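You operate a simulated robot arm through the tools that you are given. There is no shell and no other tool.

You run a simulated robot arm. Do the job below in one go: nothing can be reset, and whatever is moved stays where it is left.

## Task
Red switch off, both plugs from their sockets onto the tool shelf, guard wide open, plate out. Fine: the mould plug and the sensor plug; the guard to its stop; leave the bolts as they are.
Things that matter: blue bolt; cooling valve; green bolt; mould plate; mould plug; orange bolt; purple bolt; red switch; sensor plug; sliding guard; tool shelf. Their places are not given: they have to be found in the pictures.

Only the result counts: the job must be done as asked and must still hold three seconds after the hand-in. Knocking over, shifting, dropping, spilling or breaking anything else fails it.

## Robot
A 6-joint arm with a two-finger gripper, fixed in place. Base frame: the origin is on the floor under the middle of its stand, x ahead of it, y to its left, z up. Lengths are in m, angles in degrees, forces in N, time in s.
It reaches about 1.298 m from its shoulder. Its first joint turns from -149.0 to 149.0 degrees. Payload 1.57 kg.
The TCP is the grasp point between the finger pads, 0.021 m short of the fingertips. In the tool frame z runs along the fingers and y along their closing line. The gripper opens to 0.07 m; its body begins 0.05 m behind the TCP.
Orientation is told as [roll, pitch, yaw] about the base's x, y, z axes, in that order, counted from this pose: with the fingers straight down and closing along the base's y, the tool's x points along the base's -x, its y along +y and its z along -z.

## Interface
- The arm moves only by the tool jog_arm. Its arguments are lists of equal length, an entry for each row: "slide": the shift along the base's x, y, z in m, a list of three; "rotation": the turn, a rotation vector about the base's x, y, z in degrees, a list of three; "fingers": the finger opening in m, from 0 to 0.07. In form: {"slide": [[tx, ty, tz], ...], "rotation": [[wx, wy, wz], ...], "fingers": [fingers, ...]}. A call has 1 to 20 rows; each row shifts and turns the commanded pose from where the row before left it. Each row takes 0.2 s and may step no farther than 0.05 m and 8.6 degrees from the row before; otherwise, or with a gripper value out of range, the whole call is refused. A pose out of reach is approached as far as the arm can. The call stops where the force on the tool passes 60 N (or 10 N more than at its start, if that is more) or the arm is blocked; 0.2 s more then pass. The fingers move at their own pace (about 0.1037 m/s each) and stop on an object; they squeeze with about 23 N. The grip force told is the motor's: it shows also when the fingers shut on nothing. Time passes only in rows, and 0.2 s behind the last, so rows that do not move let the fingers close. The reply holds the time, the measured pose of the TCP, the force on the tool along the base axes, the opening and the grip force, in the units named above and with some noise, with the torque about the TCP (base axes, N m) and any sound that the robot's microphone picked up.
- Cameras (640 x 400 px; columns grow to the right, rows downward): "scene" is fixed at [0.4022, -0.6501, 1.4533]; the picture's right is [1.00, 0.02, 0.00], its down [0.01, -0.29, -0.96] and it looks along [-0.02, 0.96, -0.29] (base axes); focal length 343 px, centre (320, 200). "wrist" rides on the gripper at [0.079, 0.004, -0.081] in the tool frame; the picture's right is [-0.05, 1.00, 0.00], its down [-0.67, -0.04, -0.75] and it looks along [-0.74, -0.04, 0.67] (tool axes); focal length 256 px, centre (320, 200).
- camera(camera): a new picture of that camera. No time passes.
- lift_body(by): slides the trunk up (or, below 0, down) by that many m; the arm rides with it, the base frame stays. It gives what a move gives, with no picture.
- pixel_to_xyz(camera, pixels): for up to 12 pixels [column, row] of the newest picture of that camera ("zoom" is the newest enlarged one), the place [x, y, z] in the base frame of the surface seen there, good to about 0.002 m. No time passes.
- zoom(camera, box): a new picture of the part [left, top, right, bottom] of that camera's present view, enlarged. No time passes.
- hand_in(): hands the job in; it is judged then, once.

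Unless the task says otherwise, let go and move clear before handing in.

The tools are called by a JSON object that holds its "method" and its "body". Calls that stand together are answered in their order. jog_arm: Moves the arm, as the interface text tells. Its arguments: {"type":"object","properties":{"slide":{"type":"array","items":{"type":"array","items":{"type":"number"}}},"rotation":{"type":"array","items":{"type":"array","items":{"type":"number"}}},"fingers":{"type":"array","items":{"type":"number"}}},"required":["slide","rotation","fingers"]} The other tools are called the same way: lift_body (by) moves the trunk up or down; camera (camera) takes a picture; pixel_to_xyz (camera, pixels) gives the place of the surface under pixels of a picture; zoom (camera, box) takes an enlarged picture of a part of a camera's view; hand_in () hands the job in.

At the start:

```text
time: 0.0
tool_pos: [0.2449, 0.7048, 1.2805]
tcp_rot: [0.1, 0.0, 0.1]
wrist_force: [0.1, -0.1, 0.4]
ft_torque: [0.0, 0.01, 0.0]
finger_gap: 0.0701
grasp_force: 0.0
trunk travel left (down, up): [-0.961, 0.009]
```

scene: 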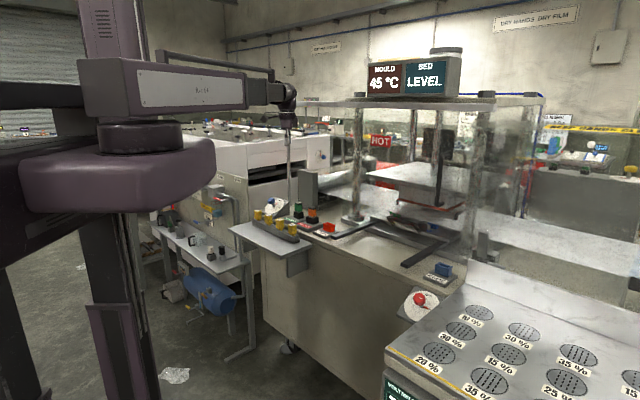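
wrist: 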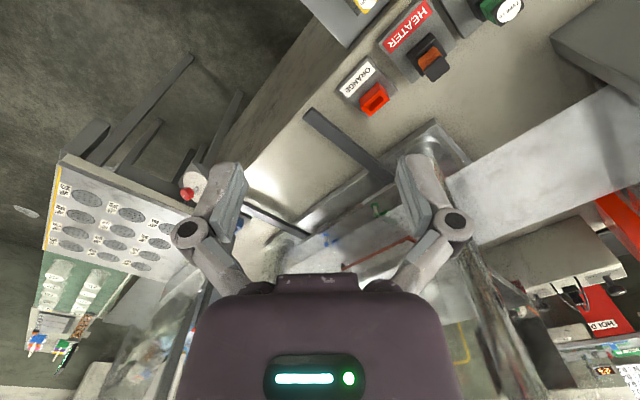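

The scene shows a machine with a panel of coloured items around (300-350, 215-230), a red knob at (420,298) and a blue item at (443,268). I'll zoom in to identify everything before moving.

{"method": "zoom", "body": {"camera": "scene", "box": [220, 180, 380, 280]}}

{"method": "zoom", "body": {"camera": "scene", "box": [340, 80, 560, 220]}}

{"method": "zoom", "body": {"camera": "scene", "box": [360, 200, 520, 320]}}

{"method": "zoom", "body": {"camera": "wrist", "box": [300, 0, 560, 160]}}

```text
4.00 times, centred on (300, 230) of scene
```

zoom: 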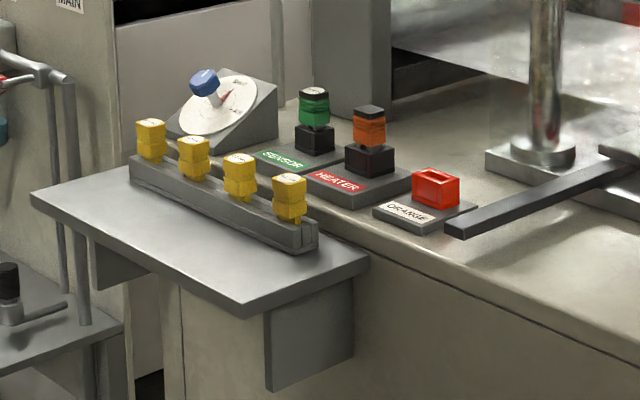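

```text
2.86 times, centred on (450, 150) of scene
```

zoom: 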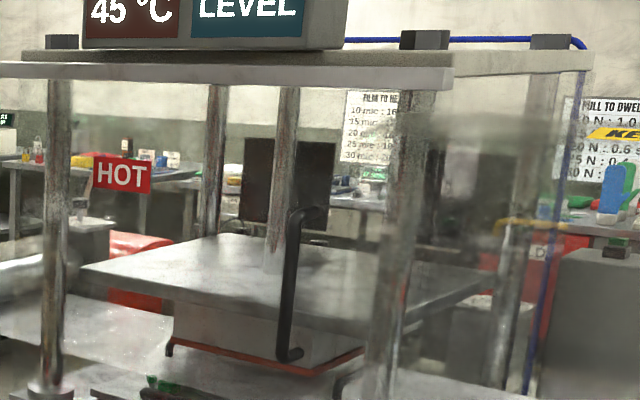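

```text
3.33 times, centred on (440, 260) of scene
```

zoom: 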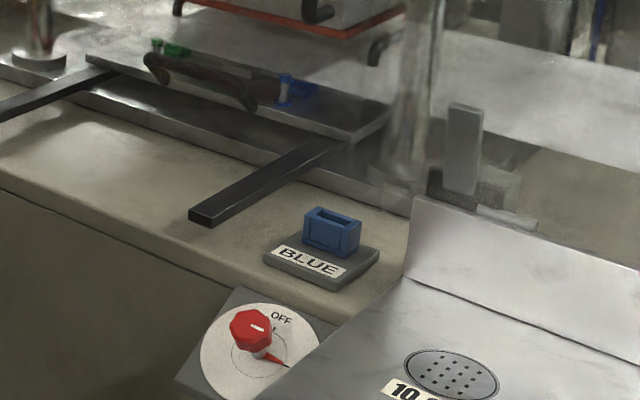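

```text
2.46 times, centred on (430, 80) of wrist
```

zoom: 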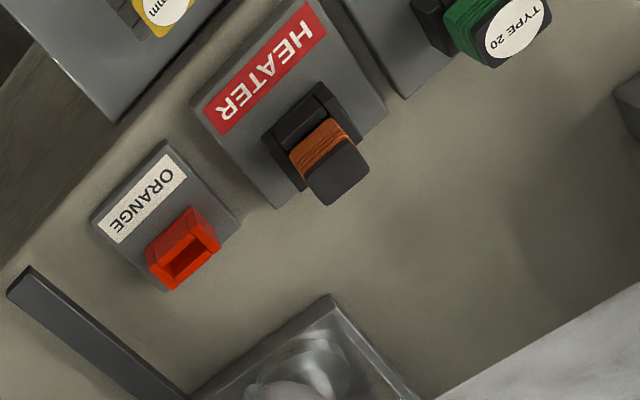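

The zooms show the sensor plug (green), heater plug (orange/black), blue cooling dial, red knob with OFF mark, an ORANGE block and a BLUE block, and a plate with a handle under the press. I'll get coordinates of these and zoom in more.

{"method": "pixel_to_xyz", "body": {"camera": "scene", "pixels": [[298, 206], [312, 212], [329, 227], [270, 205], [419, 299], [443, 268], [270, 238], [240, 229], [310, 247], [411, 265], [331, 237], [291, 232]]}}

{"method": "zoom", "body": {"camera": "scene", "box": [360, 190, 480, 270]}}

{"method": "zoom", "body": {"camera": "scene", "box": [400, 270, 450, 330]}}

{"method": "zoom", "body": {"camera": "scene", "box": [400, 90, 560, 210]}}

```text
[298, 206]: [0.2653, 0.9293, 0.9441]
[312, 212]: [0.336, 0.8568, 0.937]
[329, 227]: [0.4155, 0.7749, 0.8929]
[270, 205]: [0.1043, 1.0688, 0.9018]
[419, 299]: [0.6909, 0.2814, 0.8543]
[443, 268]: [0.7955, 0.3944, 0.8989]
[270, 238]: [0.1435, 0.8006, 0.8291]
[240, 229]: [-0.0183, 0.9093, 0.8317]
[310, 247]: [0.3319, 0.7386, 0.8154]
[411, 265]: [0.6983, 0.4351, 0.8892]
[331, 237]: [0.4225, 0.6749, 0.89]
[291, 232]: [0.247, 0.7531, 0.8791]
```

```text
5.00 times, centred on (420, 230) of scene
```

zoom: 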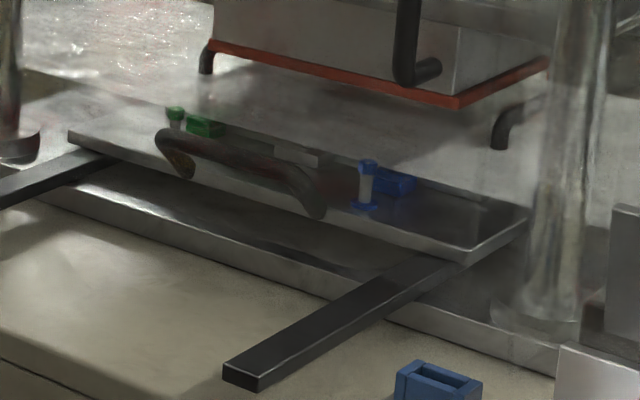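

```text
6.67 times, centred on (425, 300) of scene
```

zoom: 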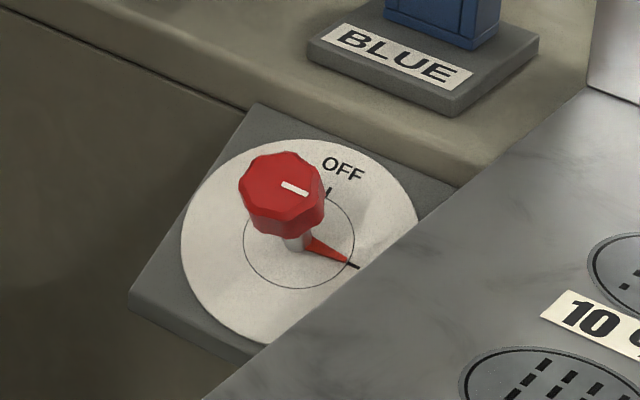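

```text
3.33 times, centred on (480, 150) of scene
```

zoom: 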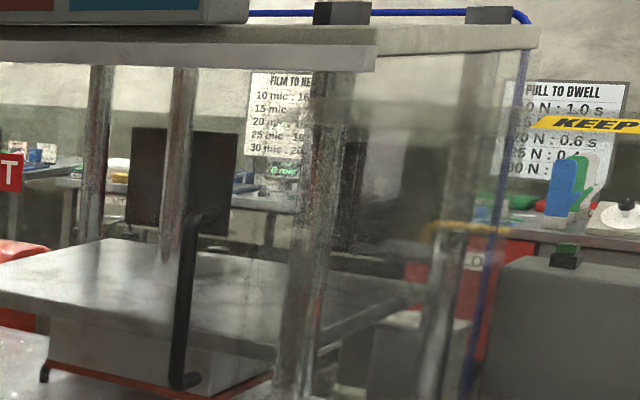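

The mould plate carries a handle plus green and blue fittings at zoomed (190,120) and (370,185), and the guard panel has a vertical black handle at (440,180). I'll measure the plate, rails, guard, and the handle.

{"method": "pixel_to_xyz", "body": {"camera": "scene", "pixels": [[374, 216], [396, 218], [399, 226], [414, 229], [424, 231], [434, 231], [404, 222], [513, 242], [377, 224], [409, 263], [335, 236], [390, 233]]}}

{"method": "pixel_to_xyz", "body": {"camera": "scene", "pixels": [[443, 175], [441, 205], [447, 155], [380, 120], [400, 140], [420, 120], [470, 150], [477, 180], [500, 150], [485, 100], [350, 105], [545, 110]]}}

{"method": "pixel_to_xyz", "body": {"camera": "scene", "pixels": [[429, 290], [431, 296], [416, 312], [399, 301], [427, 300], [486, 240], [484, 225], [330, 180], [270, 215], [250, 215], [300, 222], [270, 207]]}}

```text
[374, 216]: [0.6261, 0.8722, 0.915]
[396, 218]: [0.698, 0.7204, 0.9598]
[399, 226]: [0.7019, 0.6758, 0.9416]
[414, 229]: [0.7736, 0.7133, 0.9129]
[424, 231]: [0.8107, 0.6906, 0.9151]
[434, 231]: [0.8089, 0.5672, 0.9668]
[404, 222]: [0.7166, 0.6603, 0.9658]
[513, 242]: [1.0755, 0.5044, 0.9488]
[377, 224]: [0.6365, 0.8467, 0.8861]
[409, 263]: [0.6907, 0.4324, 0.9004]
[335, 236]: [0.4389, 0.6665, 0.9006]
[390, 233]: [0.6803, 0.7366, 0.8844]
```

```text
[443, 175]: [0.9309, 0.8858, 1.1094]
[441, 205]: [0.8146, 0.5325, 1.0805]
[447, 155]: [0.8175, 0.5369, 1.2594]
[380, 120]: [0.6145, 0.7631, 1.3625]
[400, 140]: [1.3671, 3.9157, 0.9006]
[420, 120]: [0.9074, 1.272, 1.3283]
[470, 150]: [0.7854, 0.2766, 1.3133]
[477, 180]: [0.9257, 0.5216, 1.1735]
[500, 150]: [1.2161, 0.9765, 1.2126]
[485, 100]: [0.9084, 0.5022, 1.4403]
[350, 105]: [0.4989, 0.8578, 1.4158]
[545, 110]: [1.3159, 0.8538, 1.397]
```

```text
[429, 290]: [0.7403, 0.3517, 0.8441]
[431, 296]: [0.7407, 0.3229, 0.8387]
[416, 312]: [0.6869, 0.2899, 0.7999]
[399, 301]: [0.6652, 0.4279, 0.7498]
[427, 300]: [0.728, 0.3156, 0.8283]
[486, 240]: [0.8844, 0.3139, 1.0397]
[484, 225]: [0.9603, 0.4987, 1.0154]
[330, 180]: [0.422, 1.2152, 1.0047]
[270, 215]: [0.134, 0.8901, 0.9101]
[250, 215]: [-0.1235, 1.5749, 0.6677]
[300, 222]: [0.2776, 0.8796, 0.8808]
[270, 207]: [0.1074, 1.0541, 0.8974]
```

I'll look closer at several parts of the wrist view (note it is seen upside down), to understand the guard, the bolts, and the plate.

{"method": "zoom", "body": {"camera": "wrist", "box": [220, 100, 480, 300]}}

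{"method": "zoom", "body": {"camera": "wrist", "box": [440, 80, 640, 400]}}

{"method": "zoom", "body": {"camera": "wrist", "box": [30, 80, 270, 300]}}

{"method": "zoom", "body": {"camera": "scene", "box": [150, 180, 310, 290]}}

```text
2.00 times, centred on (350, 200) of wrist
```

zoom: 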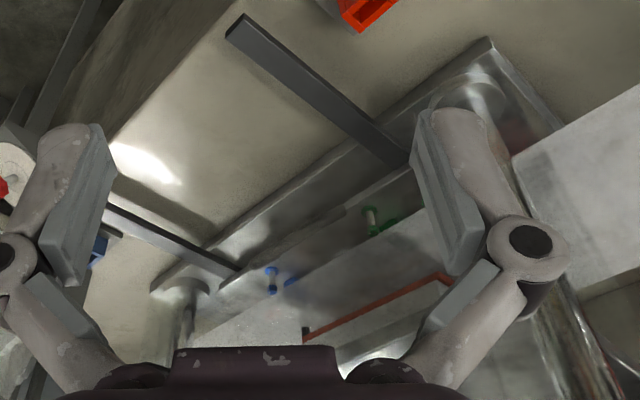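

```text
1.25 times, centred on (540, 240) of wrist
```

zoom: 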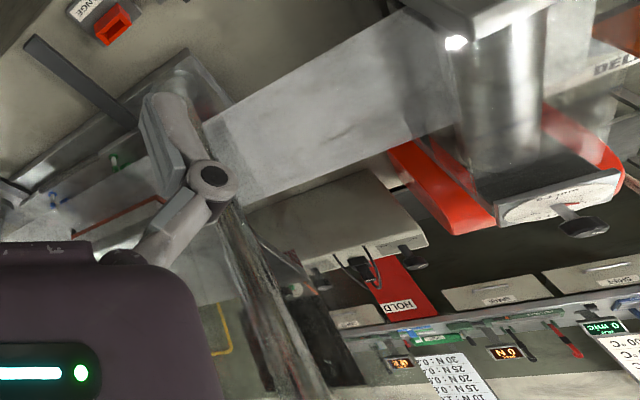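

```text
1.82 times, centred on (150, 190) of wrist
```

zoom: 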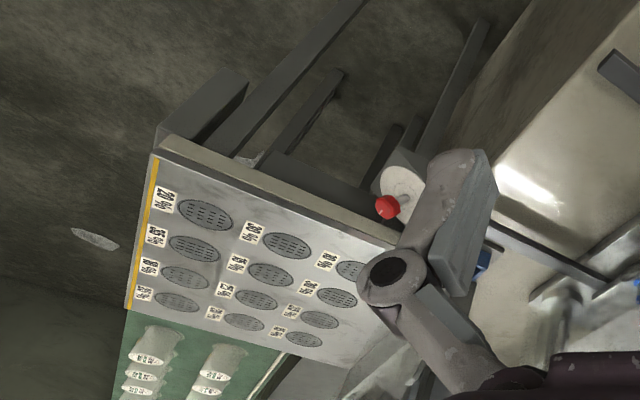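

```text
3.64 times, centred on (230, 235) of scene
```

zoom: 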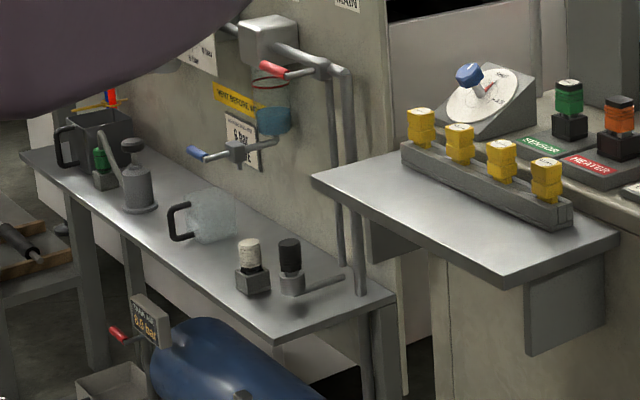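

The layout is roughly a press rotated about -41° with its front facing the stand. I'll move the arm back toward the stand and turn the wrist camera to face the press for a better survey.

{"method": "jog_arm", "body": {"slide": [[0.01, -0.045, 0], [0.01, -0.045, 0], [0.01, -0.045, 0], [0.01, -0.045, 0], [0.01, -0.045, 0], [0.01, -0.045, 0], [0, -0.03, 0]], "rotation": [[0, 0, 7], [0, 0, 7], [0, 0, 7], [0, 0, 7], [0, 0, 7], [0, 0, 7], [0, 0, 7]], "fingers": [0.07, 0.07, 0.07, 0.07, 0.07, 0.07, 0.07]}}

{"method": "camera", "body": {"camera": "wrist"}}

{"method": "camera", "body": {"camera": "scene"}}

```text
time: 1.6
tool_pos: [0.3128, 0.4105, 1.2802]
tcp_rot: [0.1, 0.1, 49.1]
wrist_force: [0.9, 0.6, 1.1]
ft_torque: [-0.02, 0.04, 0.02]
finger_gap: 0.07
grasp_force: 0.0
out of reach, approached as far as the arm can: row 4, 7
trunk travel left (down, up): [-0.961, 0.009]
```

```text
taken
```

wrist: 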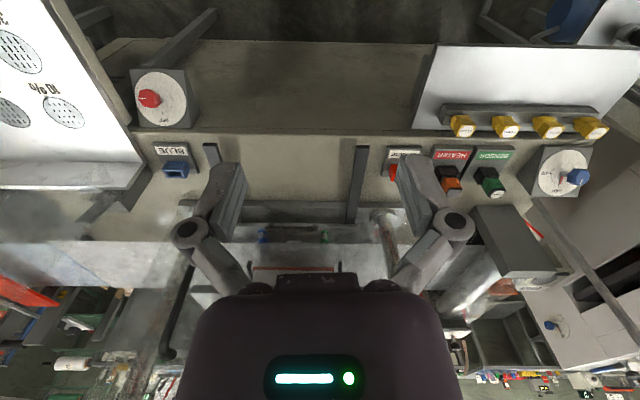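

```text
taken
```

scene: 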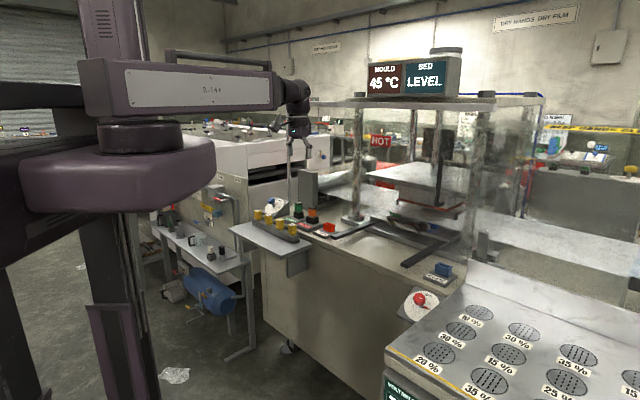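

The wrist view now squarely faces the press (front edge horizontal), upside down. I'll zoom on the parts: the plate area (200-400,200-300), guard handle (175,310), sockets and the shelf.

{"method": "zoom", "body": {"camera": "wrist", "box": [120, 130, 440, 300]}}

{"method": "zoom", "body": {"camera": "wrist", "box": [0, 150, 220, 400]}}

{"method": "zoom", "body": {"camera": "wrist", "box": [370, 60, 640, 240]}}

{"method": "zoom", "body": {"camera": "wrist", "box": [430, 200, 640, 400]}}

{"method": "zoom", "body": {"camera": "wrist", "box": [100, 40, 240, 200]}}

```text
2.00 times, centred on (280, 215) of wrist
```

zoom: 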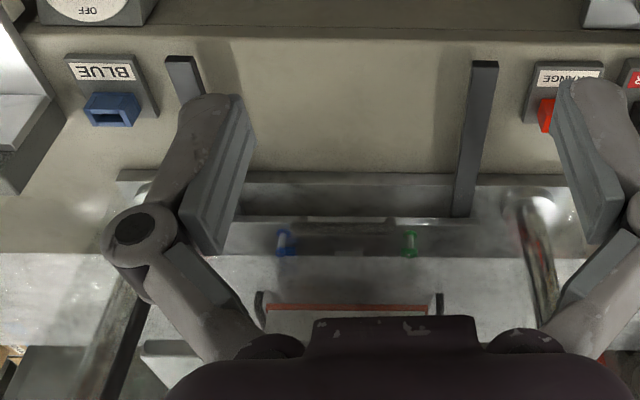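

```text
1.60 times, centred on (110, 275) of wrist
```

zoom: 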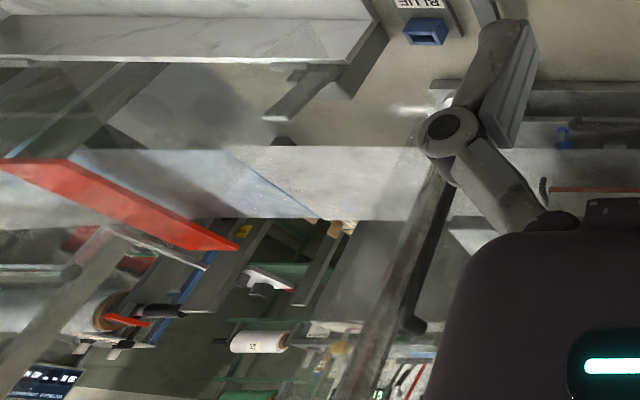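

```text
2.22 times, centred on (505, 150) of wrist
```

zoom: 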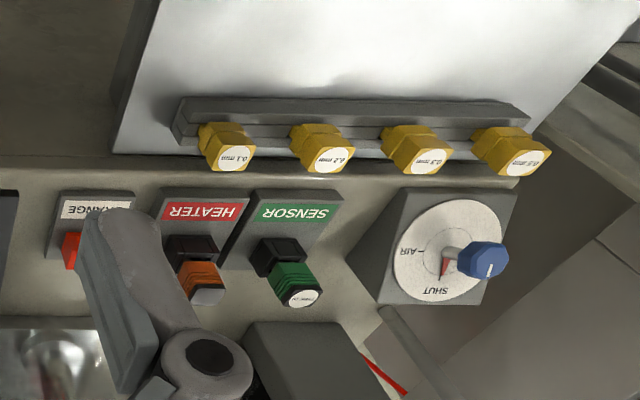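

```text
2.00 times, centred on (535, 300) of wrist
```

zoom: 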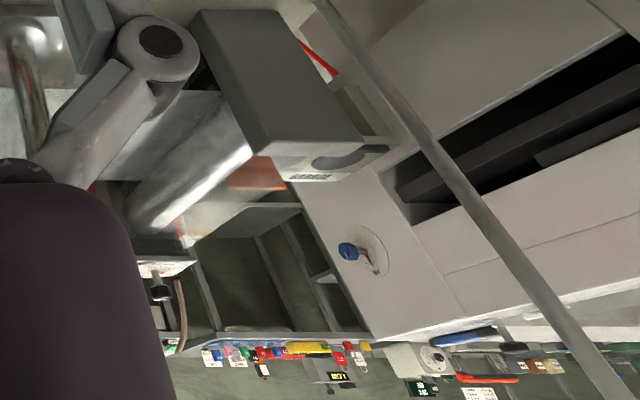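

```text
2.50 times, centred on (170, 120) of wrist
```

zoom: 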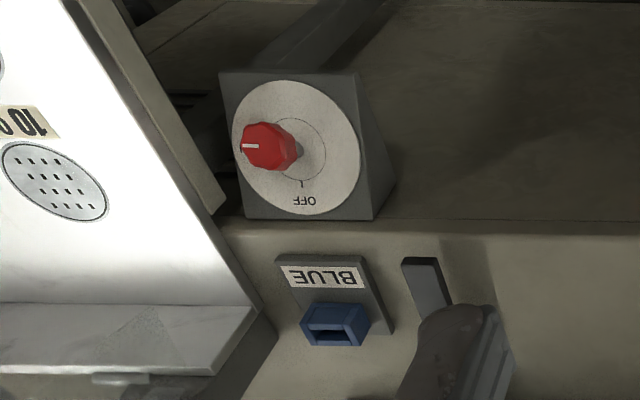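

The wrist zooms show the HEATER (orange) and SENSOR (green) plugs, the AIR/SHUT cooling valve (blue), the red switch needing a turn to OFF, and the guard handle at (175,310). I'll measure key points from this view.

{"method": "pixel_to_xyz", "body": {"camera": "wrist", "pixels": [[185, 275], [168, 345], [160, 300], [262, 236], [325, 236], [290, 228], [355, 150], [211, 147], [352, 220], [173, 170], [150, 98], [163, 100]]}}

{"method": "pixel_to_xyz", "body": {"camera": "wrist", "pixels": [[455, 184], [494, 187], [448, 171], [485, 175], [453, 157], [497, 157], [530, 80], [440, 120], [455, 50], [635, 60], [620, 95], [464, 128]]}}

{"method": "pixel_to_xyz", "body": {"camera": "wrist", "pixels": [[60, 255], [100, 260], [230, 255], [330, 260], [110, 290], [20, 300], [385, 225], [360, 262], [255, 268], [335, 268], [510, 240], [300, 140]]}}

```text
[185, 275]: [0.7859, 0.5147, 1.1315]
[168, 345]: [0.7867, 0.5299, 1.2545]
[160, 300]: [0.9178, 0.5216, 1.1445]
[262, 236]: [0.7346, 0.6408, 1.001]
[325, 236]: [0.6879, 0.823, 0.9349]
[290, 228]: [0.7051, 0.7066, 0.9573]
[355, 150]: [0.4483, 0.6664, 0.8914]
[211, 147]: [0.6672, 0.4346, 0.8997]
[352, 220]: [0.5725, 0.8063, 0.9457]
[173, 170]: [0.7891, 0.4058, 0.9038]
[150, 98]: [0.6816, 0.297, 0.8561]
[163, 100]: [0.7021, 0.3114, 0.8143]
```

```text
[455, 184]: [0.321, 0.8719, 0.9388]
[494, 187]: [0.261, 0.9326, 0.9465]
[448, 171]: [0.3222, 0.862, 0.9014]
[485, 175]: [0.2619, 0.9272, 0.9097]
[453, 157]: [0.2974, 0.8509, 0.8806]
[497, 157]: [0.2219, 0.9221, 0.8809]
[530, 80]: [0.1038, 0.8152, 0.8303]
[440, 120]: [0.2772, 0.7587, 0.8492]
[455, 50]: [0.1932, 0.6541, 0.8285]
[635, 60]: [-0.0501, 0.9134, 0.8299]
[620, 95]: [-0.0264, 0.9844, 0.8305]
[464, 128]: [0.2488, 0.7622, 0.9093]
```

```text
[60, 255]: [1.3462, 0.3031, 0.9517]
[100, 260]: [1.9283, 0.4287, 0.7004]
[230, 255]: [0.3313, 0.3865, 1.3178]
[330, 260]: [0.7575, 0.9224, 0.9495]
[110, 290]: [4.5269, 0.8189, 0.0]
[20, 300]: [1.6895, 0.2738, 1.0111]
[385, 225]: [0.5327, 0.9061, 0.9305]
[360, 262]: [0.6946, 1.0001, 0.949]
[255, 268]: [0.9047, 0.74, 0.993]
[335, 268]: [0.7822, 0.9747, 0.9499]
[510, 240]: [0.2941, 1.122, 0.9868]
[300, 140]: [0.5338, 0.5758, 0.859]
```

Positions fit a press frame turned 45° (u=(x−y)/√2 along the front, w=(x+y)/√2 inward); the guard panel surface is at w≈0.973 and its handle near u≈0.19. I'll look at the top rail of the guard around (300-490,100) to see which way it slides.

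{"method": "zoom", "body": {"camera": "scene", "box": [285, 80, 505, 220]}}

{"method": "zoom", "body": {"camera": "scene", "box": [285, 85, 385, 145]}}

{"method": "zoom", "body": {"camera": "scene", "box": [425, 80, 555, 160]}}

{"method": "zoom", "body": {"camera": "scene", "box": [440, 200, 540, 270]}}

```text
2.86 times, centred on (395, 150) of scene
```

zoom: 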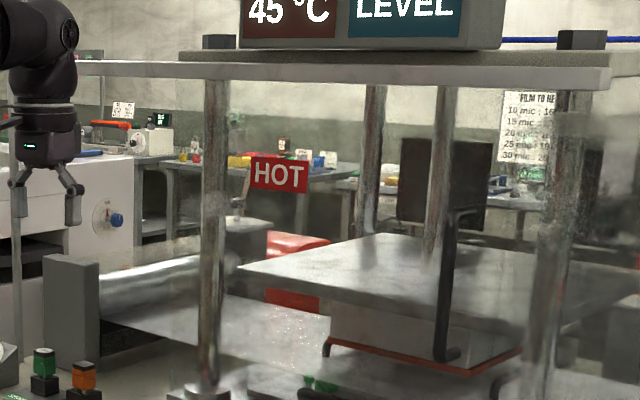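

```text
6.40 times, centred on (335, 115) of scene
```

zoom: 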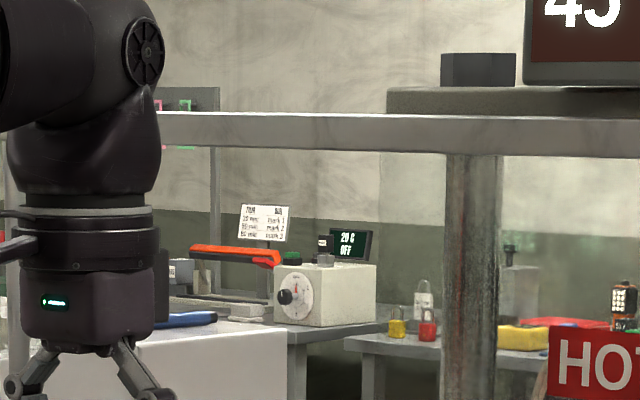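

```text
4.92 times, centred on (490, 120) of scene
```

zoom: 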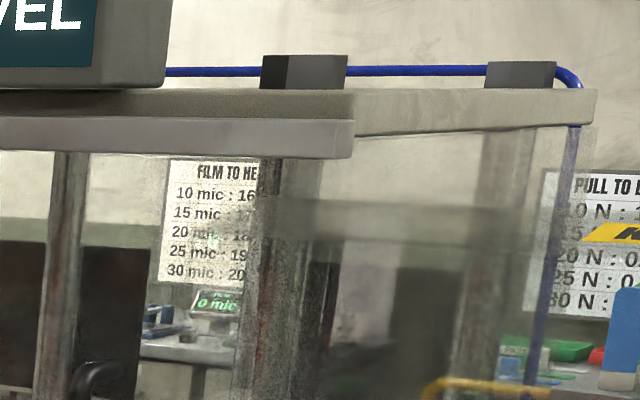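

```text
5.71 times, centred on (490, 235) of scene
```

zoom: 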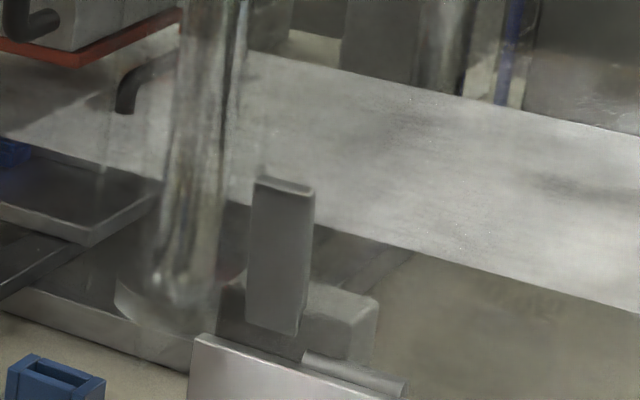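

The top rail extends far to the left of the frame, so the guard slides left (−u). Before going near anything I'll test whether the arm itself can move vertically or whether the trunk must do it.

{"method": "jog_arm", "body": {"slide": [[0.01, 0.01, -0.04], [0, 0, -0.04]], "rotation": [[0, 0, -3], [0, 0, 0]], "fingers": [0.07, 0.07]}}

{"method": "camera", "body": {"camera": "scene"}}

```text
time: 2.2
tool_pos: [0.3205, 0.4211, 1.2796]
tcp_rot: [0.1, -0.1, 46.0]
wrist_force: [0.0, -0.8, -0.3]
ft_torque: [0.03, -0.06, 0.0]
finger_gap: 0.0699
grasp_force: 0.0
out of reach, approached as far as the arm can: row 1, 2
trunk travel left (down, up): [-0.961, 0.009]
```

```text
taken
```

scene: 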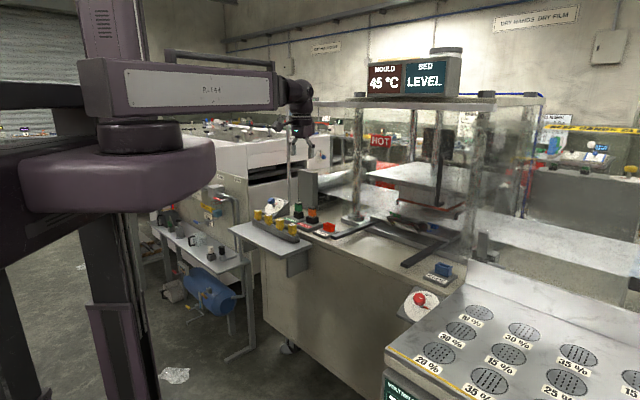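

The arm cannot move vertically itself (z stayed 1.28), so height comes from the trunk. I'll send a zero row to see whether the commanded pose was left out of reach.

{"method": "jog_arm", "body": {"slide": [[0, 0, 0]], "rotation": [[0, 0, 0]], "fingers": [0.07]}}

```text
time: 2.6
tool_pos: [0.322, 0.4233, 1.2802]
tcp_rot: [0.0, 0.0, 46.0]
wrist_force: [-0.5, 0.6, -0.8]
ft_torque: [0.0, -0.01, -0.01]
finger_gap: 0.0702
grasp_force: 0.1
trunk travel left (down, up): [-0.961, 0.009]
```

Each call restarts from the pose actually reached, good. I'll test tilting the wrist about the front-edge axis u (fingers leaning toward the press), which I need for the sloped red switch dial.

{"method": "jog_arm", "body": {"slide": [[0, 0, 0], [0, 0, 0], [0, 0, 0], [0, 0, 0]], "rotation": [[0, 0, -1], [5.3, -5.3, 0], [5.3, -5.3, 0], [5.3, -5.3, 0]], "fingers": [0.07, 0.07, 0.07, 0.07]}}

{"method": "camera", "body": {"camera": "scene"}}

{"method": "camera", "body": {"camera": "wrist"}}

```text
time: 3.6
tool_pos: [0.351, 0.4688, 1.2948]
tcp_rot: [-0.1, -22.5, 45.0]
wrist_force: [0.6, 0.6, 0.2]
ft_torque: [-0.01, -0.02, 0.01]
finger_gap: 0.0699
grasp_force: 0.1
out of reach, approached as far as the arm can: row 2, 3, 4
trunk travel left (down, up): [-0.961, 0.009]
```

```text
taken
```

scene: 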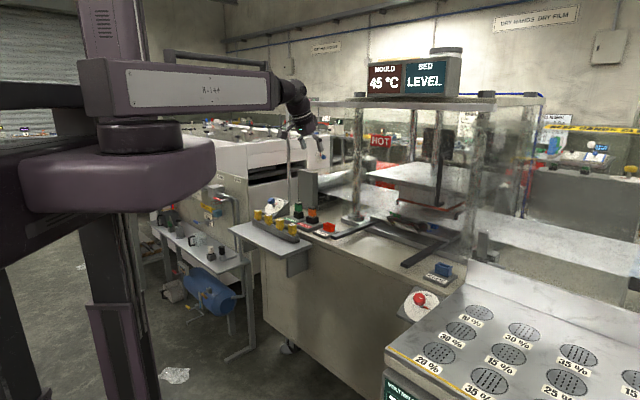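

```text
taken
```

wrist: 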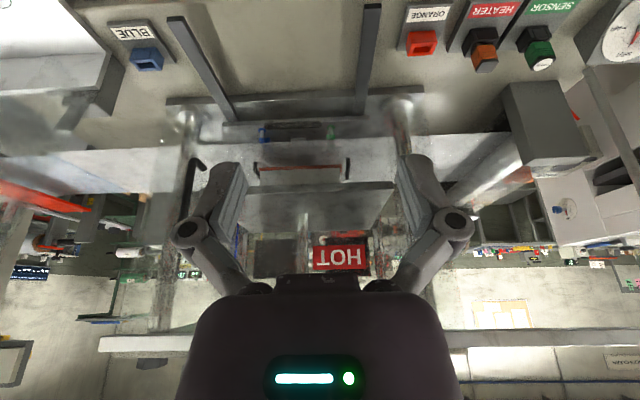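

Tilting works (pitch −22.5°, TCP rises ~0.015 → wrist centre ≈0.19 m above TCP). I'll look at the arm's build to judge clearance when the trunk is lowered.

{"method": "zoom", "body": {"camera": "scene", "box": [0, 0, 340, 240]}}

{"method": "pixel_to_xyz", "body": {"camera": "scene", "pixels": [[180, 90], [265, 90], [110, 75], [150, 135], [60, 180], [200, 165], [220, 57], [170, 52], [290, 92], [120, 300], [40, 110], [305, 120]]}}

{"method": "zoom", "body": {"camera": "wrist", "box": [160, 80, 460, 280]}}

{"method": "pixel_to_xyz", "body": {"camera": "wrist", "pixels": [[195, 165], [190, 200], [262, 135], [330, 133], [340, 110], [305, 134], [372, 10], [175, 22], [160, 345], [120, 345], [500, 340], [630, 335]]}}

```text
1.67 times, centred on (170, 120) of scene
```

zoom: 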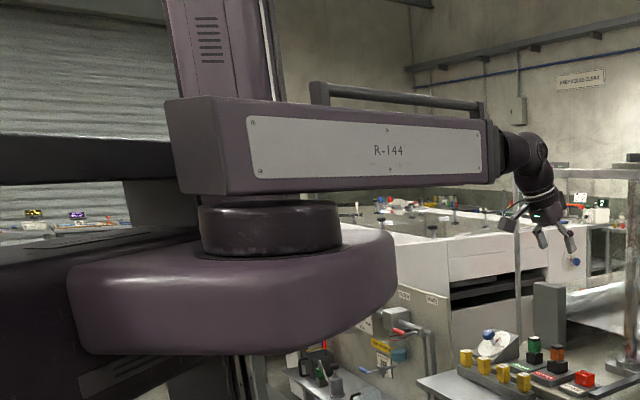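

```text
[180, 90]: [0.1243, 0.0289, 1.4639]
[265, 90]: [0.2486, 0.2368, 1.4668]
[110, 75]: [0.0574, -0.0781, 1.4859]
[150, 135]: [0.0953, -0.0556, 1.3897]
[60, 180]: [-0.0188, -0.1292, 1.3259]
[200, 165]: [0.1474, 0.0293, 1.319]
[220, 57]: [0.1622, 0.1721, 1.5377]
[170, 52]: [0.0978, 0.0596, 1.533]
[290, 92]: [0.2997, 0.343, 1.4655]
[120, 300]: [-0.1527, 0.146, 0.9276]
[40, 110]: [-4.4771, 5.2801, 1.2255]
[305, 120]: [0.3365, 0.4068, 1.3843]
```

```text
2.00 times, centred on (310, 180) of wrist
```

zoom: 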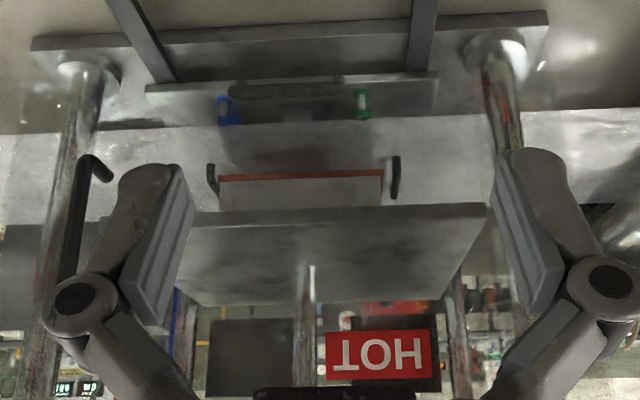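

```text
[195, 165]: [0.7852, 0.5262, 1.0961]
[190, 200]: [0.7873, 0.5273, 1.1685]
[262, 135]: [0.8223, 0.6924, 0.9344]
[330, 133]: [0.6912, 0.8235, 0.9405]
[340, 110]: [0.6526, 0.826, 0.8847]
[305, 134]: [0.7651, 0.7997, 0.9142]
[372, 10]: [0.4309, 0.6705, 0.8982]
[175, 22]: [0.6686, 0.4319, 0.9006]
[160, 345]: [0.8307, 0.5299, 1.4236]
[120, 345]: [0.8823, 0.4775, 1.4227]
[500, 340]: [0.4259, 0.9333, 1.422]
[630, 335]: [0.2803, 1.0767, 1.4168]
```

The arm is a straight telescoping boom (z≈1.43–1.54) turning about the stand, so clearance is simple: the boom rides ~0.15 m above a vertical TCP. I'll go upright and move near the red switch, then lower the trunk to look at it.

{"method": "jog_arm", "body": {"slide": [[0.02, -0.035, 0], [0.02, -0.035, 0], [0.02, -0.035, 0], [0.02, -0.035, 0], [0.02, -0.04, 0], [0.025, -0.04, 0], [0.025, -0.04, 0]], "rotation": [[-5.3, 5.3, 0], [-5.3, 5.3, 0], [-5.3, 5.3, 0], [0, 0, 0], [0, 0, 0], [0, 0, 0], [0, 0, 0]], "fingers": [0.07, 0.07, 0.07, 0.07, 0.07, 0.07, 0.07]}}

{"method": "lift_body", "body": {"by": -0.2}}

{"method": "camera", "body": {"camera": "wrist"}}

{"method": "camera", "body": {"camera": "scene"}}

```text
time: 5.2
tool_pos: [0.501, 0.2049, 1.28]
tcp_rot: [0.0, 0.0, 45.1]
wrist_force: [-0.1, -0.4, 0.0]
ft_torque: [0.03, 0.01, 0.02]
finger_gap: 0.0701
grasp_force: 0.1
out of reach, approached as far as the arm can: row 1, 2, 7
trunk travel left (down, up): [-0.961, 0.009]
```

```text
time: 7.4
tool_pos: [0.4999, 0.206, 1.0803]
tcp_rot: [0.0, 0.0, 45.0]
wrist_force: [-1.0, 0.4, -0.1]
ft_torque: [0.0, -0.01, 0.01]
finger_gap: 0.0699
grasp_force: 0.1
trunk travel left (down, up): [-0.761, 0.209]
```

```text
taken
```

wrist: 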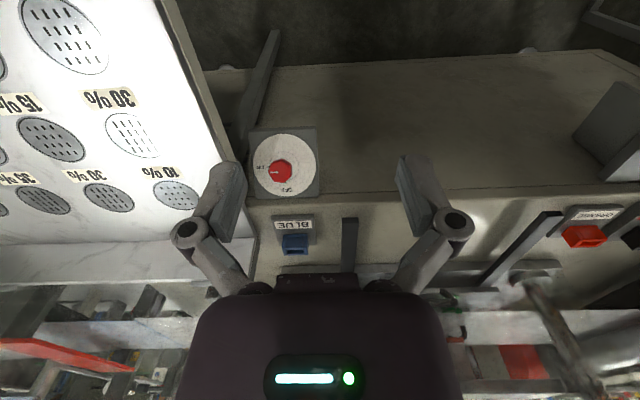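

```text
taken
```

scene: 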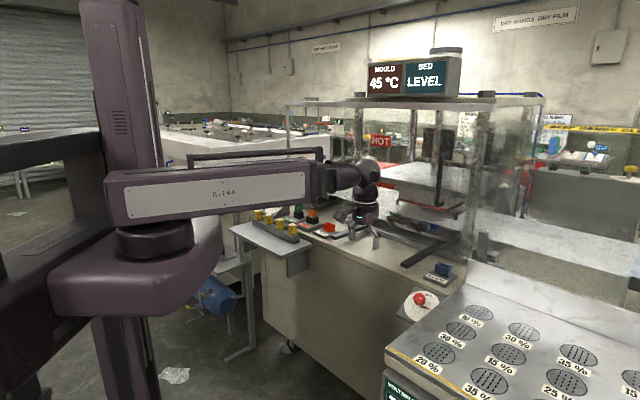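

The dial is at (283,165) in the wrist view; zooming to measure knob, pointer, and OFF mark.

{"method": "zoom", "body": {"camera": "wrist", "box": [230, 110, 350, 270]}}

{"method": "pixel_to_xyz", "body": {"camera": "wrist", "pixels": [[280, 171], [274, 171], [286, 171], [281, 162], [281, 181], [250, 130], [316, 128], [319, 195], [250, 195], [300, 150], [262, 150], [290, 190]]}}

{"method": "zoom", "body": {"camera": "scene", "box": [280, 85, 500, 225]}}

```text
2.50 times, centred on (290, 190) of wrist
```

zoom: 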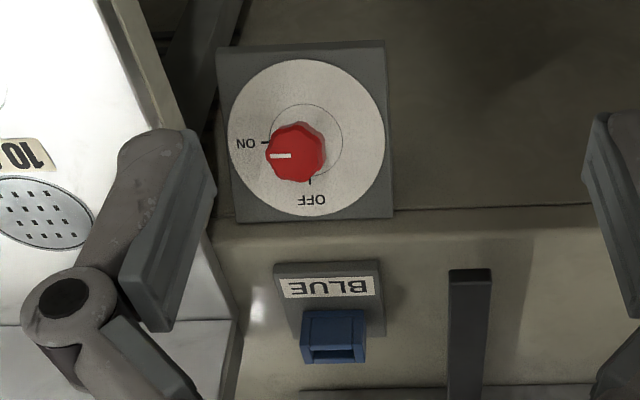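

```text
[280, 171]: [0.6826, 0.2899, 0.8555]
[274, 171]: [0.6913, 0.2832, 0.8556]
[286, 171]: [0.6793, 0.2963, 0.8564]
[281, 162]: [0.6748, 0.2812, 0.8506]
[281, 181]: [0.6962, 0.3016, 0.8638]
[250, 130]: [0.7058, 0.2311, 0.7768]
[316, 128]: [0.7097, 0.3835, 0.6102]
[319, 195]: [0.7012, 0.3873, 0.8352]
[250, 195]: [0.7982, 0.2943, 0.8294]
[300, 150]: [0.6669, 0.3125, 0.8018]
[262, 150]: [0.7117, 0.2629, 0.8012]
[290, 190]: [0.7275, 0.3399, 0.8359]
```

```text
2.86 times, centred on (390, 155) of scene
```

zoom: 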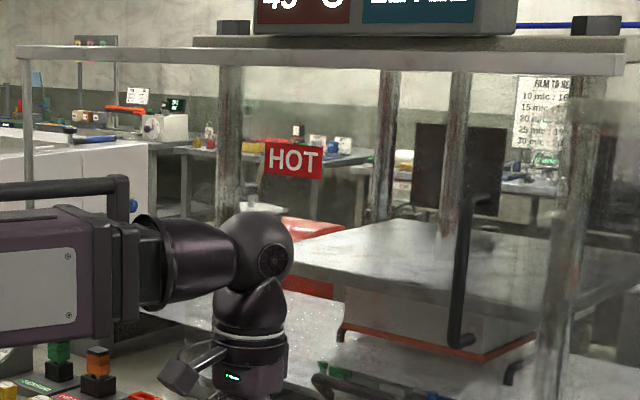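

Knob axis is about u=0.278, top at w≈0.688, z≈0.856, dial tilted 30°, with ON pointing +u and OFF pointing up-slope: a 90° counter-clockwise turn. I'll check the neighbouring bench heights before approaching.

{"method": "pixel_to_xyz", "body": {"camera": "scene", "pixels": [[392, 348], [440, 315], [465, 290], [458, 268], [500, 275], [480, 312], [385, 345], [520, 320], [470, 282], [610, 345]]}}

{"method": "jog_arm", "body": {"slide": [[0.02, 0, 0], [0, 0, 0], [0, 0, 0], [0, 0, 0], [0, 0, 0], [0, 0, 0], [0, 0, 0], [0, 0, 0], [0, 0, 0], [0, 0, 0], [0, 0, 0]], "rotation": [[0, 0, -8.2], [0, 0, -8.2], [0, 0, -8.2], [0, 0, -8.2], [0, 0, -8.2], [0, 0, -8.2], [0, 0, -8.2], [0, 0, -8.2], [0, 0, -8.2], [0, 0, -8.2], [0, 0, -8.2]], "fingers": [0.07, 0.07, 0.07, 0.07, 0.07, 0.07, 0.07, 0.07, 0.07, 0.07, 0.07]}}

```text
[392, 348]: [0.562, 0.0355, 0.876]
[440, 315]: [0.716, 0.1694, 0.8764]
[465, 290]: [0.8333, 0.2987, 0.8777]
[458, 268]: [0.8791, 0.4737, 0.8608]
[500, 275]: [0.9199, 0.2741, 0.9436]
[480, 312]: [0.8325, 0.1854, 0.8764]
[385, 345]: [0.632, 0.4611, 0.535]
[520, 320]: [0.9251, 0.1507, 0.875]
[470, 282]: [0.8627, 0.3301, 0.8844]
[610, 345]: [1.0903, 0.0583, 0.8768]
```

```text
time: 9.8
tool_pos: [0.5203, 0.2051, 1.0799]
tcp_rot: [0.0, 0.1, -45.4]
wrist_force: [-0.4, -0.5, 0.1]
ft_torque: [0.02, 0.02, -0.01]
finger_gap: 0.0699
grasp_force: 0.1
trunk travel left (down, up): [-0.761, 0.209]
```

Bench top is z≈0.876 with its edge at u≈0.37, leaving ~0.09 m beside the knob axis. Now tilt 30° toward the press and move above the knob along its axis.

{"method": "jog_arm", "body": {"slide": [[0.0343, 0.01485, 0.0016], [0.0343, 0.01485, 0.0049], [0.0343, 0.01485, 0.0081], [0.0343, 0.01485, 0.0111]], "rotation": [[5.303, -5.303, 0], [5.303, -5.303, 0], [5.303, -5.303, 0], [5.303, -5.303, 0]], "fingers": [0.07, 0.07, 0.07, 0.07]}}

{"method": "camera", "body": {"camera": "wrist"}}

```text
time: 10.8
tool_pos: [0.6554, 0.2674, 1.1042]
tcp_rot: [30.1, 0.1, -45.2]
wrist_force: [0.6, 0.1, 0.6]
ft_torque: [0.01, -0.02, 0.0]
finger_gap: 0.0701
grasp_force: 0.1
trunk travel left (down, up): [-0.761, 0.209]
```

```text
taken
```

wrist: 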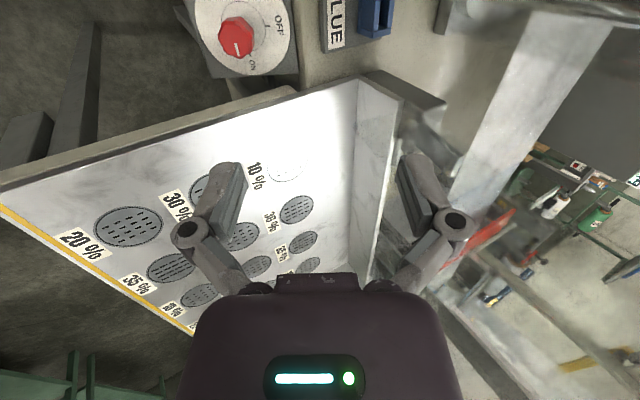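

TCP is over the knob axis (u≈0.274, w≈0.653) at z 1.104. I'll lower the trunk to ~0.93 and correct u by a few mm, then look.

{"method": "lift_body", "body": {"by": -0.172}}

{"method": "jog_arm", "body": {"slide": [[0.0025, -0.0025, 0]], "rotation": [[0, 0, 0]], "fingers": [0.07]}}

{"method": "camera", "body": {"camera": "wrist"}}

{"method": "camera", "body": {"camera": "scene"}}

```text
time: 12.7
tool_pos: [0.6567, 0.2679, 0.9326]
tcp_rot: [30.1, 0.1, -45.2]
wrist_force: [-0.4, 0.1, 0.6]
ft_torque: [0.01, 0.01, 0.01]
finger_gap: 0.0701
grasp_force: 0.0
trunk travel left (down, up): [-0.589, 0.381]
```

```text
time: 13.1
tool_pos: [0.6582, 0.2648, 0.9327]
tcp_rot: [29.9, 0.2, -45.3]
wrist_force: [-1.0, 0.1, -0.4]
ft_torque: [0.03, -0.01, 0.02]
finger_gap: 0.0697
grasp_force: 0.1
trunk travel left (down, up): [-0.589, 0.381]
```

```text
taken
```

wrist: 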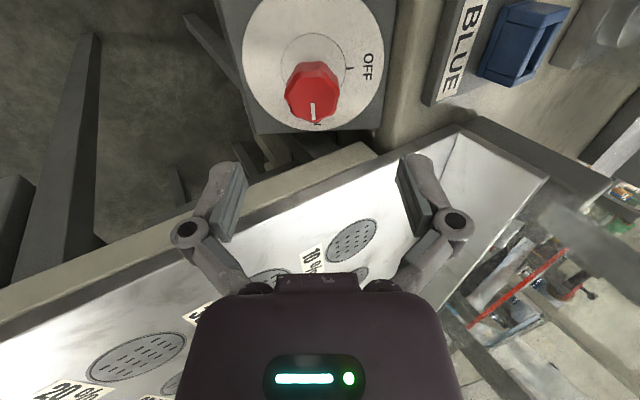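

```text
taken
```

scene: 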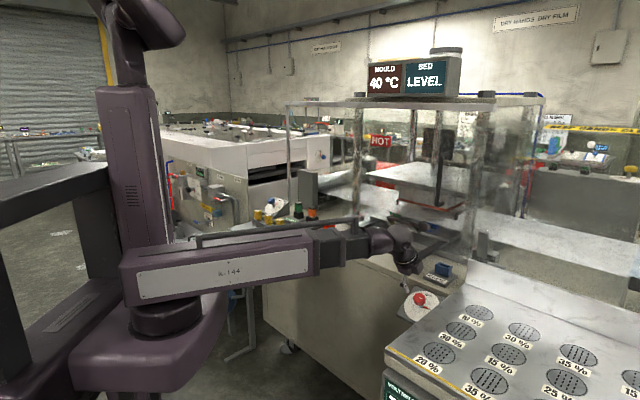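

The knob is clearly visible at (312,92), pointing to ON. I'll measure it precisely from this view before closing in.

{"method": "pixel_to_xyz", "body": {"camera": "wrist", "pixels": [[312, 100], [292, 95], [332, 93], [310, 80], [312, 115], [345, 67], [284, 62], [314, 35], [250, 60], [370, 80], [300, 20], [312, 92]]}}

{"method": "zoom", "body": {"camera": "wrist", "box": [230, 0, 400, 140]}}

```text
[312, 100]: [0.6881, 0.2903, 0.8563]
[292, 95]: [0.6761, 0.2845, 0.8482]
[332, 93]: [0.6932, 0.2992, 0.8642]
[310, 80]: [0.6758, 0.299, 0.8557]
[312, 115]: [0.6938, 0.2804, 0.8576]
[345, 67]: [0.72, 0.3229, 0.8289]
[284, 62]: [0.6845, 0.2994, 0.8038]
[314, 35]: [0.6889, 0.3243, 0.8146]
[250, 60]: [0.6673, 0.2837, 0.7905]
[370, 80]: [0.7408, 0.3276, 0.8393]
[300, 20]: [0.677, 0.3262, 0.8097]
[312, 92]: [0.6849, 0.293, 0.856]
```

```text
2.86 times, centred on (315, 70) of wrist
```

zoom: 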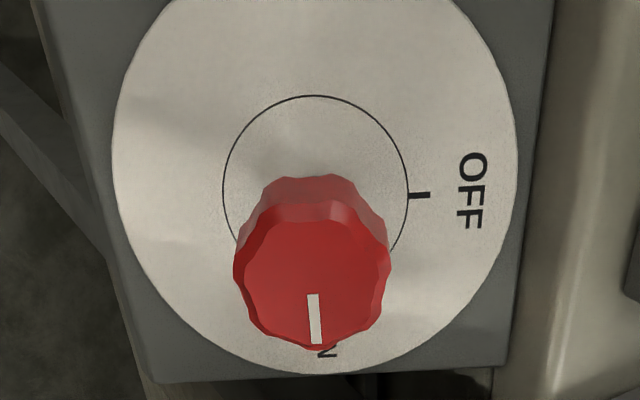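

Knob top centre is u≈0.279, w≈0.690, z≈0.856. I'll step in along the knob axis with alternating trunk drops and small inward jogs, stopping first just above the knob.

{"method": "lift_body", "body": {"by": -0.052}}

{"method": "jog_arm", "body": {"slide": [[0.0158, 0.0158, 0]], "rotation": [[0, 0, 0]], "fingers": [0.07]}}

{"method": "camera", "body": {"camera": "wrist"}}

{"method": "zoom", "body": {"camera": "scene", "box": [360, 220, 480, 330]}}

```text
time: 14.0
tool_pos: [0.6576, 0.2642, 0.881]
tcp_rot: [30.0, 0.1, -45.2]
wrist_force: [-0.5, 0.6, 0.6]
ft_torque: [0.03, -0.03, 0.0]
finger_gap: 0.0702
grasp_force: 0.1
trunk travel left (down, up): [-0.537, 0.433]
```

```text
time: 14.4
tool_pos: [0.6737, 0.2806, 0.8804]
tcp_rot: [30.0, 0.1, -45.2]
wrist_force: [-1.1, -0.5, -0.6]
ft_torque: [0.01, 0.01, 0.06]
finger_gap: 0.07
grasp_force: 0.0
trunk travel left (down, up): [-0.537, 0.433]
```

```text
taken
```

wrist: 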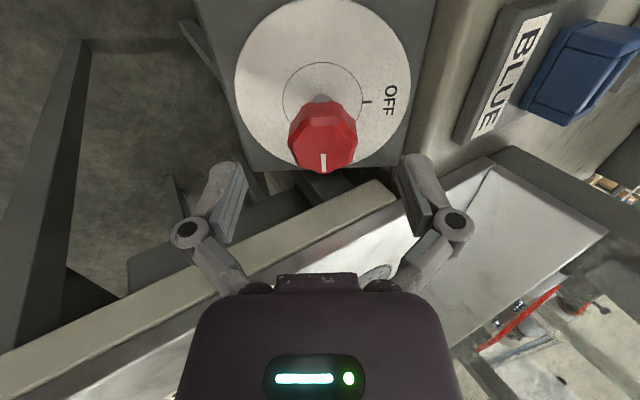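

```text
3.64 times, centred on (420, 275) of scene
```

zoom: 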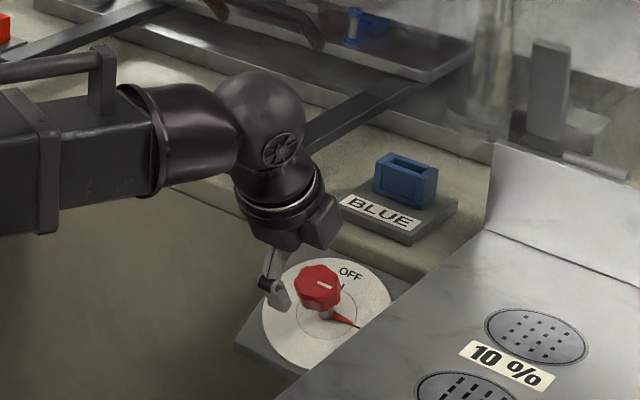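

The fingers straddle the knob along the slope, still above it. Continue in two more alternating steps.

{"method": "lift_body", "body": {"by": -0.0173}}

{"method": "jog_arm", "body": {"slide": [[0.0071, 0.0071, 0]], "rotation": [[0, 0, 0]], "fingers": [0.07]}}

{"method": "lift_body", "body": {"by": -0.0173}}

{"method": "jog_arm", "body": {"slide": [[0.0071, 0.0071, 0]], "rotation": [[0, 0, 0]], "fingers": [0.07]}}

{"method": "camera", "body": {"camera": "wrist"}}

{"method": "zoom", "body": {"camera": "scene", "box": [380, 240, 460, 330]}}

```text
time: 15.1
tool_pos: [0.6727, 0.2811, 0.8622]
tcp_rot: [30.0, 0.1, -45.2]
wrist_force: [-0.4, 0.8, 0.8]
ft_torque: [0.01, -0.01, 0.01]
finger_gap: 0.0699
grasp_force: 0.0
trunk travel left (down, up): [-0.52, 0.45]
```

```text
time: 15.5
tool_pos: [0.6806, 0.2868, 0.8645]
tcp_rot: [30.0, 0.1, -45.2]
wrist_force: [0.1, -0.1, -0.5]
ft_torque: [-0.02, 0.0, -0.01]
finger_gap: 0.07
grasp_force: 0.0
trunk travel left (down, up): [-0.52, 0.45]
```

```text
time: 16.1
tool_pos: [0.6796, 0.2873, 0.8456]
tcp_rot: [30.1, 0.1, -45.2]
wrist_force: [-0.2, 0.5, -0.3]
ft_torque: [-0.01, -0.02, -0.01]
finger_gap: 0.0699
grasp_force: 0.0
trunk travel left (down, up): [-0.502, 0.468]
```

```text
time: 16.5
tool_pos: [0.6876, 0.294, 0.8454]
tcp_rot: [30.0, 0.1, -45.1]
wrist_force: [-0.1, -0.5, -0.2]
ft_torque: [-0.01, 0.01, 0.02]
finger_gap: 0.0701
grasp_force: 0.0
trunk travel left (down, up): [-0.502, 0.468]
```

```text
taken
```

wrist: 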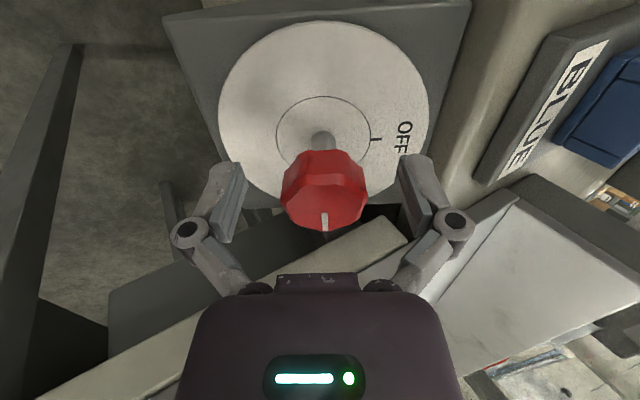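

```text
4.44 times, centred on (420, 285) of scene
```

zoom: 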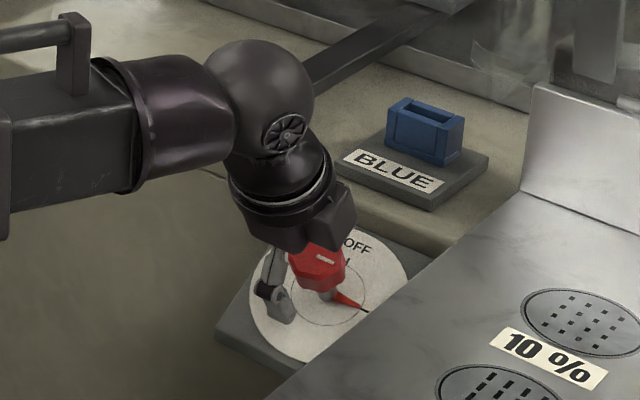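

The knob sits centred between the pads (fingers at columns 228 and 412, knob at 324, TCP row ~183). Closing the fingers on it.

{"method": "jog_arm", "body": {"slide": [[0, 0, 0], [0, 0, 0], [0, 0, 0]], "rotation": [[0, 0, 0], [0, 0, 0], [0, 0, 0]], "fingers": [0.02, 0.02, 0.02]}}

{"method": "camera", "body": {"camera": "wrist"}}

```text
time: 17.3
tool_pos: [0.6874, 0.2947, 0.8486]
tcp_rot: [30.1, 0.1, -45.2]
wrist_force: [12.6, 10.6, 27.5]
ft_torque: [0.35, -0.17, 0.2]
finger_gap: 0.0375
grasp_force: 32.1
trunk travel left (down, up): [-0.502, 0.468]
```

```text
taken
```

wrist: 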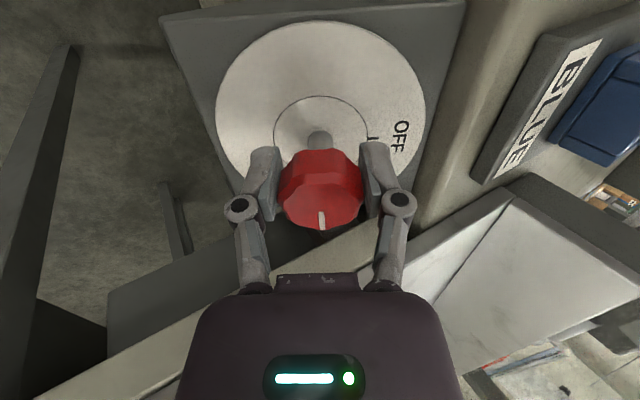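

Closed on the knob (gap 0.0375) but the force shows I'm a few mm down-slope of its axis (~28 N along +s). I'll nudge up-slope to centre before turning.

{"method": "jog_arm", "body": {"slide": [[0.0015, 0.0015, 0], [0, 0, 0]], "rotation": [[0, 0, 0], [0, 0, 0]], "fingers": [0.02, 0.02]}}

{"method": "lift_body", "body": {"by": 0.002}}

```text
time: 17.9
tool_pos: [0.6874, 0.2952, 0.8483]
tcp_rot: [30.1, 0.0, -45.2]
wrist_force: [3.8, -2.2, 25.0]
ft_torque: [0.01, -0.42, -0.11]
finger_gap: 0.0375
grasp_force: 31.9
trunk travel left (down, up): [-0.502, 0.468]
```

```text
time: 18.4
tool_pos: [0.6873, 0.2952, 0.8478]
tcp_rot: [29.7, 0.1, -45.1]
wrist_force: [-4.7, -5.7, -3.8]
ft_torque: [-0.52, -0.19, -0.27]
finger_gap: 0.0375
grasp_force: 32.4
trunk travel left (down, up): [-0.504, 0.466]
```

Forces are now nearly balanced. Turn counter-clockwise about the knob axis, first by ~33° to check it follows.

{"method": "jog_arm", "body": {"slide": [[0, 0, 0], [0, 0, 0], [0, 0, 0], [0, 0, 0]], "rotation": [[-2.9, -2.9, 7.1], [-2.9, -2.9, 7.1], [-2.9, -2.9, 7.1], [-2.9, -2.9, 7.1]], "fingers": [0.02, 0.02, 0.02, 0.02]}}

{"method": "camera", "body": {"camera": "wrist"}}

```text
time: 19.4
tool_pos: [0.6907, 0.2929, 0.8485]
tcp_rot: [25.7, -15.6, -15.9]
wrist_force: [-2.6, -26.3, -18.3]
ft_torque: [-0.13, 0.34, 0.01]
finger_gap: 0.0401
grasp_force: 14.8
trunk travel left (down, up): [-0.504, 0.466]
```

```text
taken
```

wrist: 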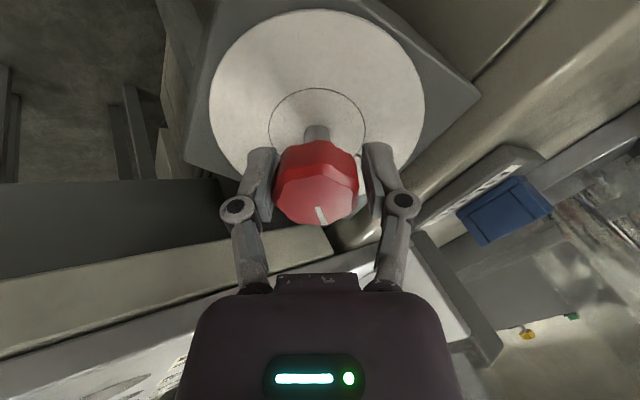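

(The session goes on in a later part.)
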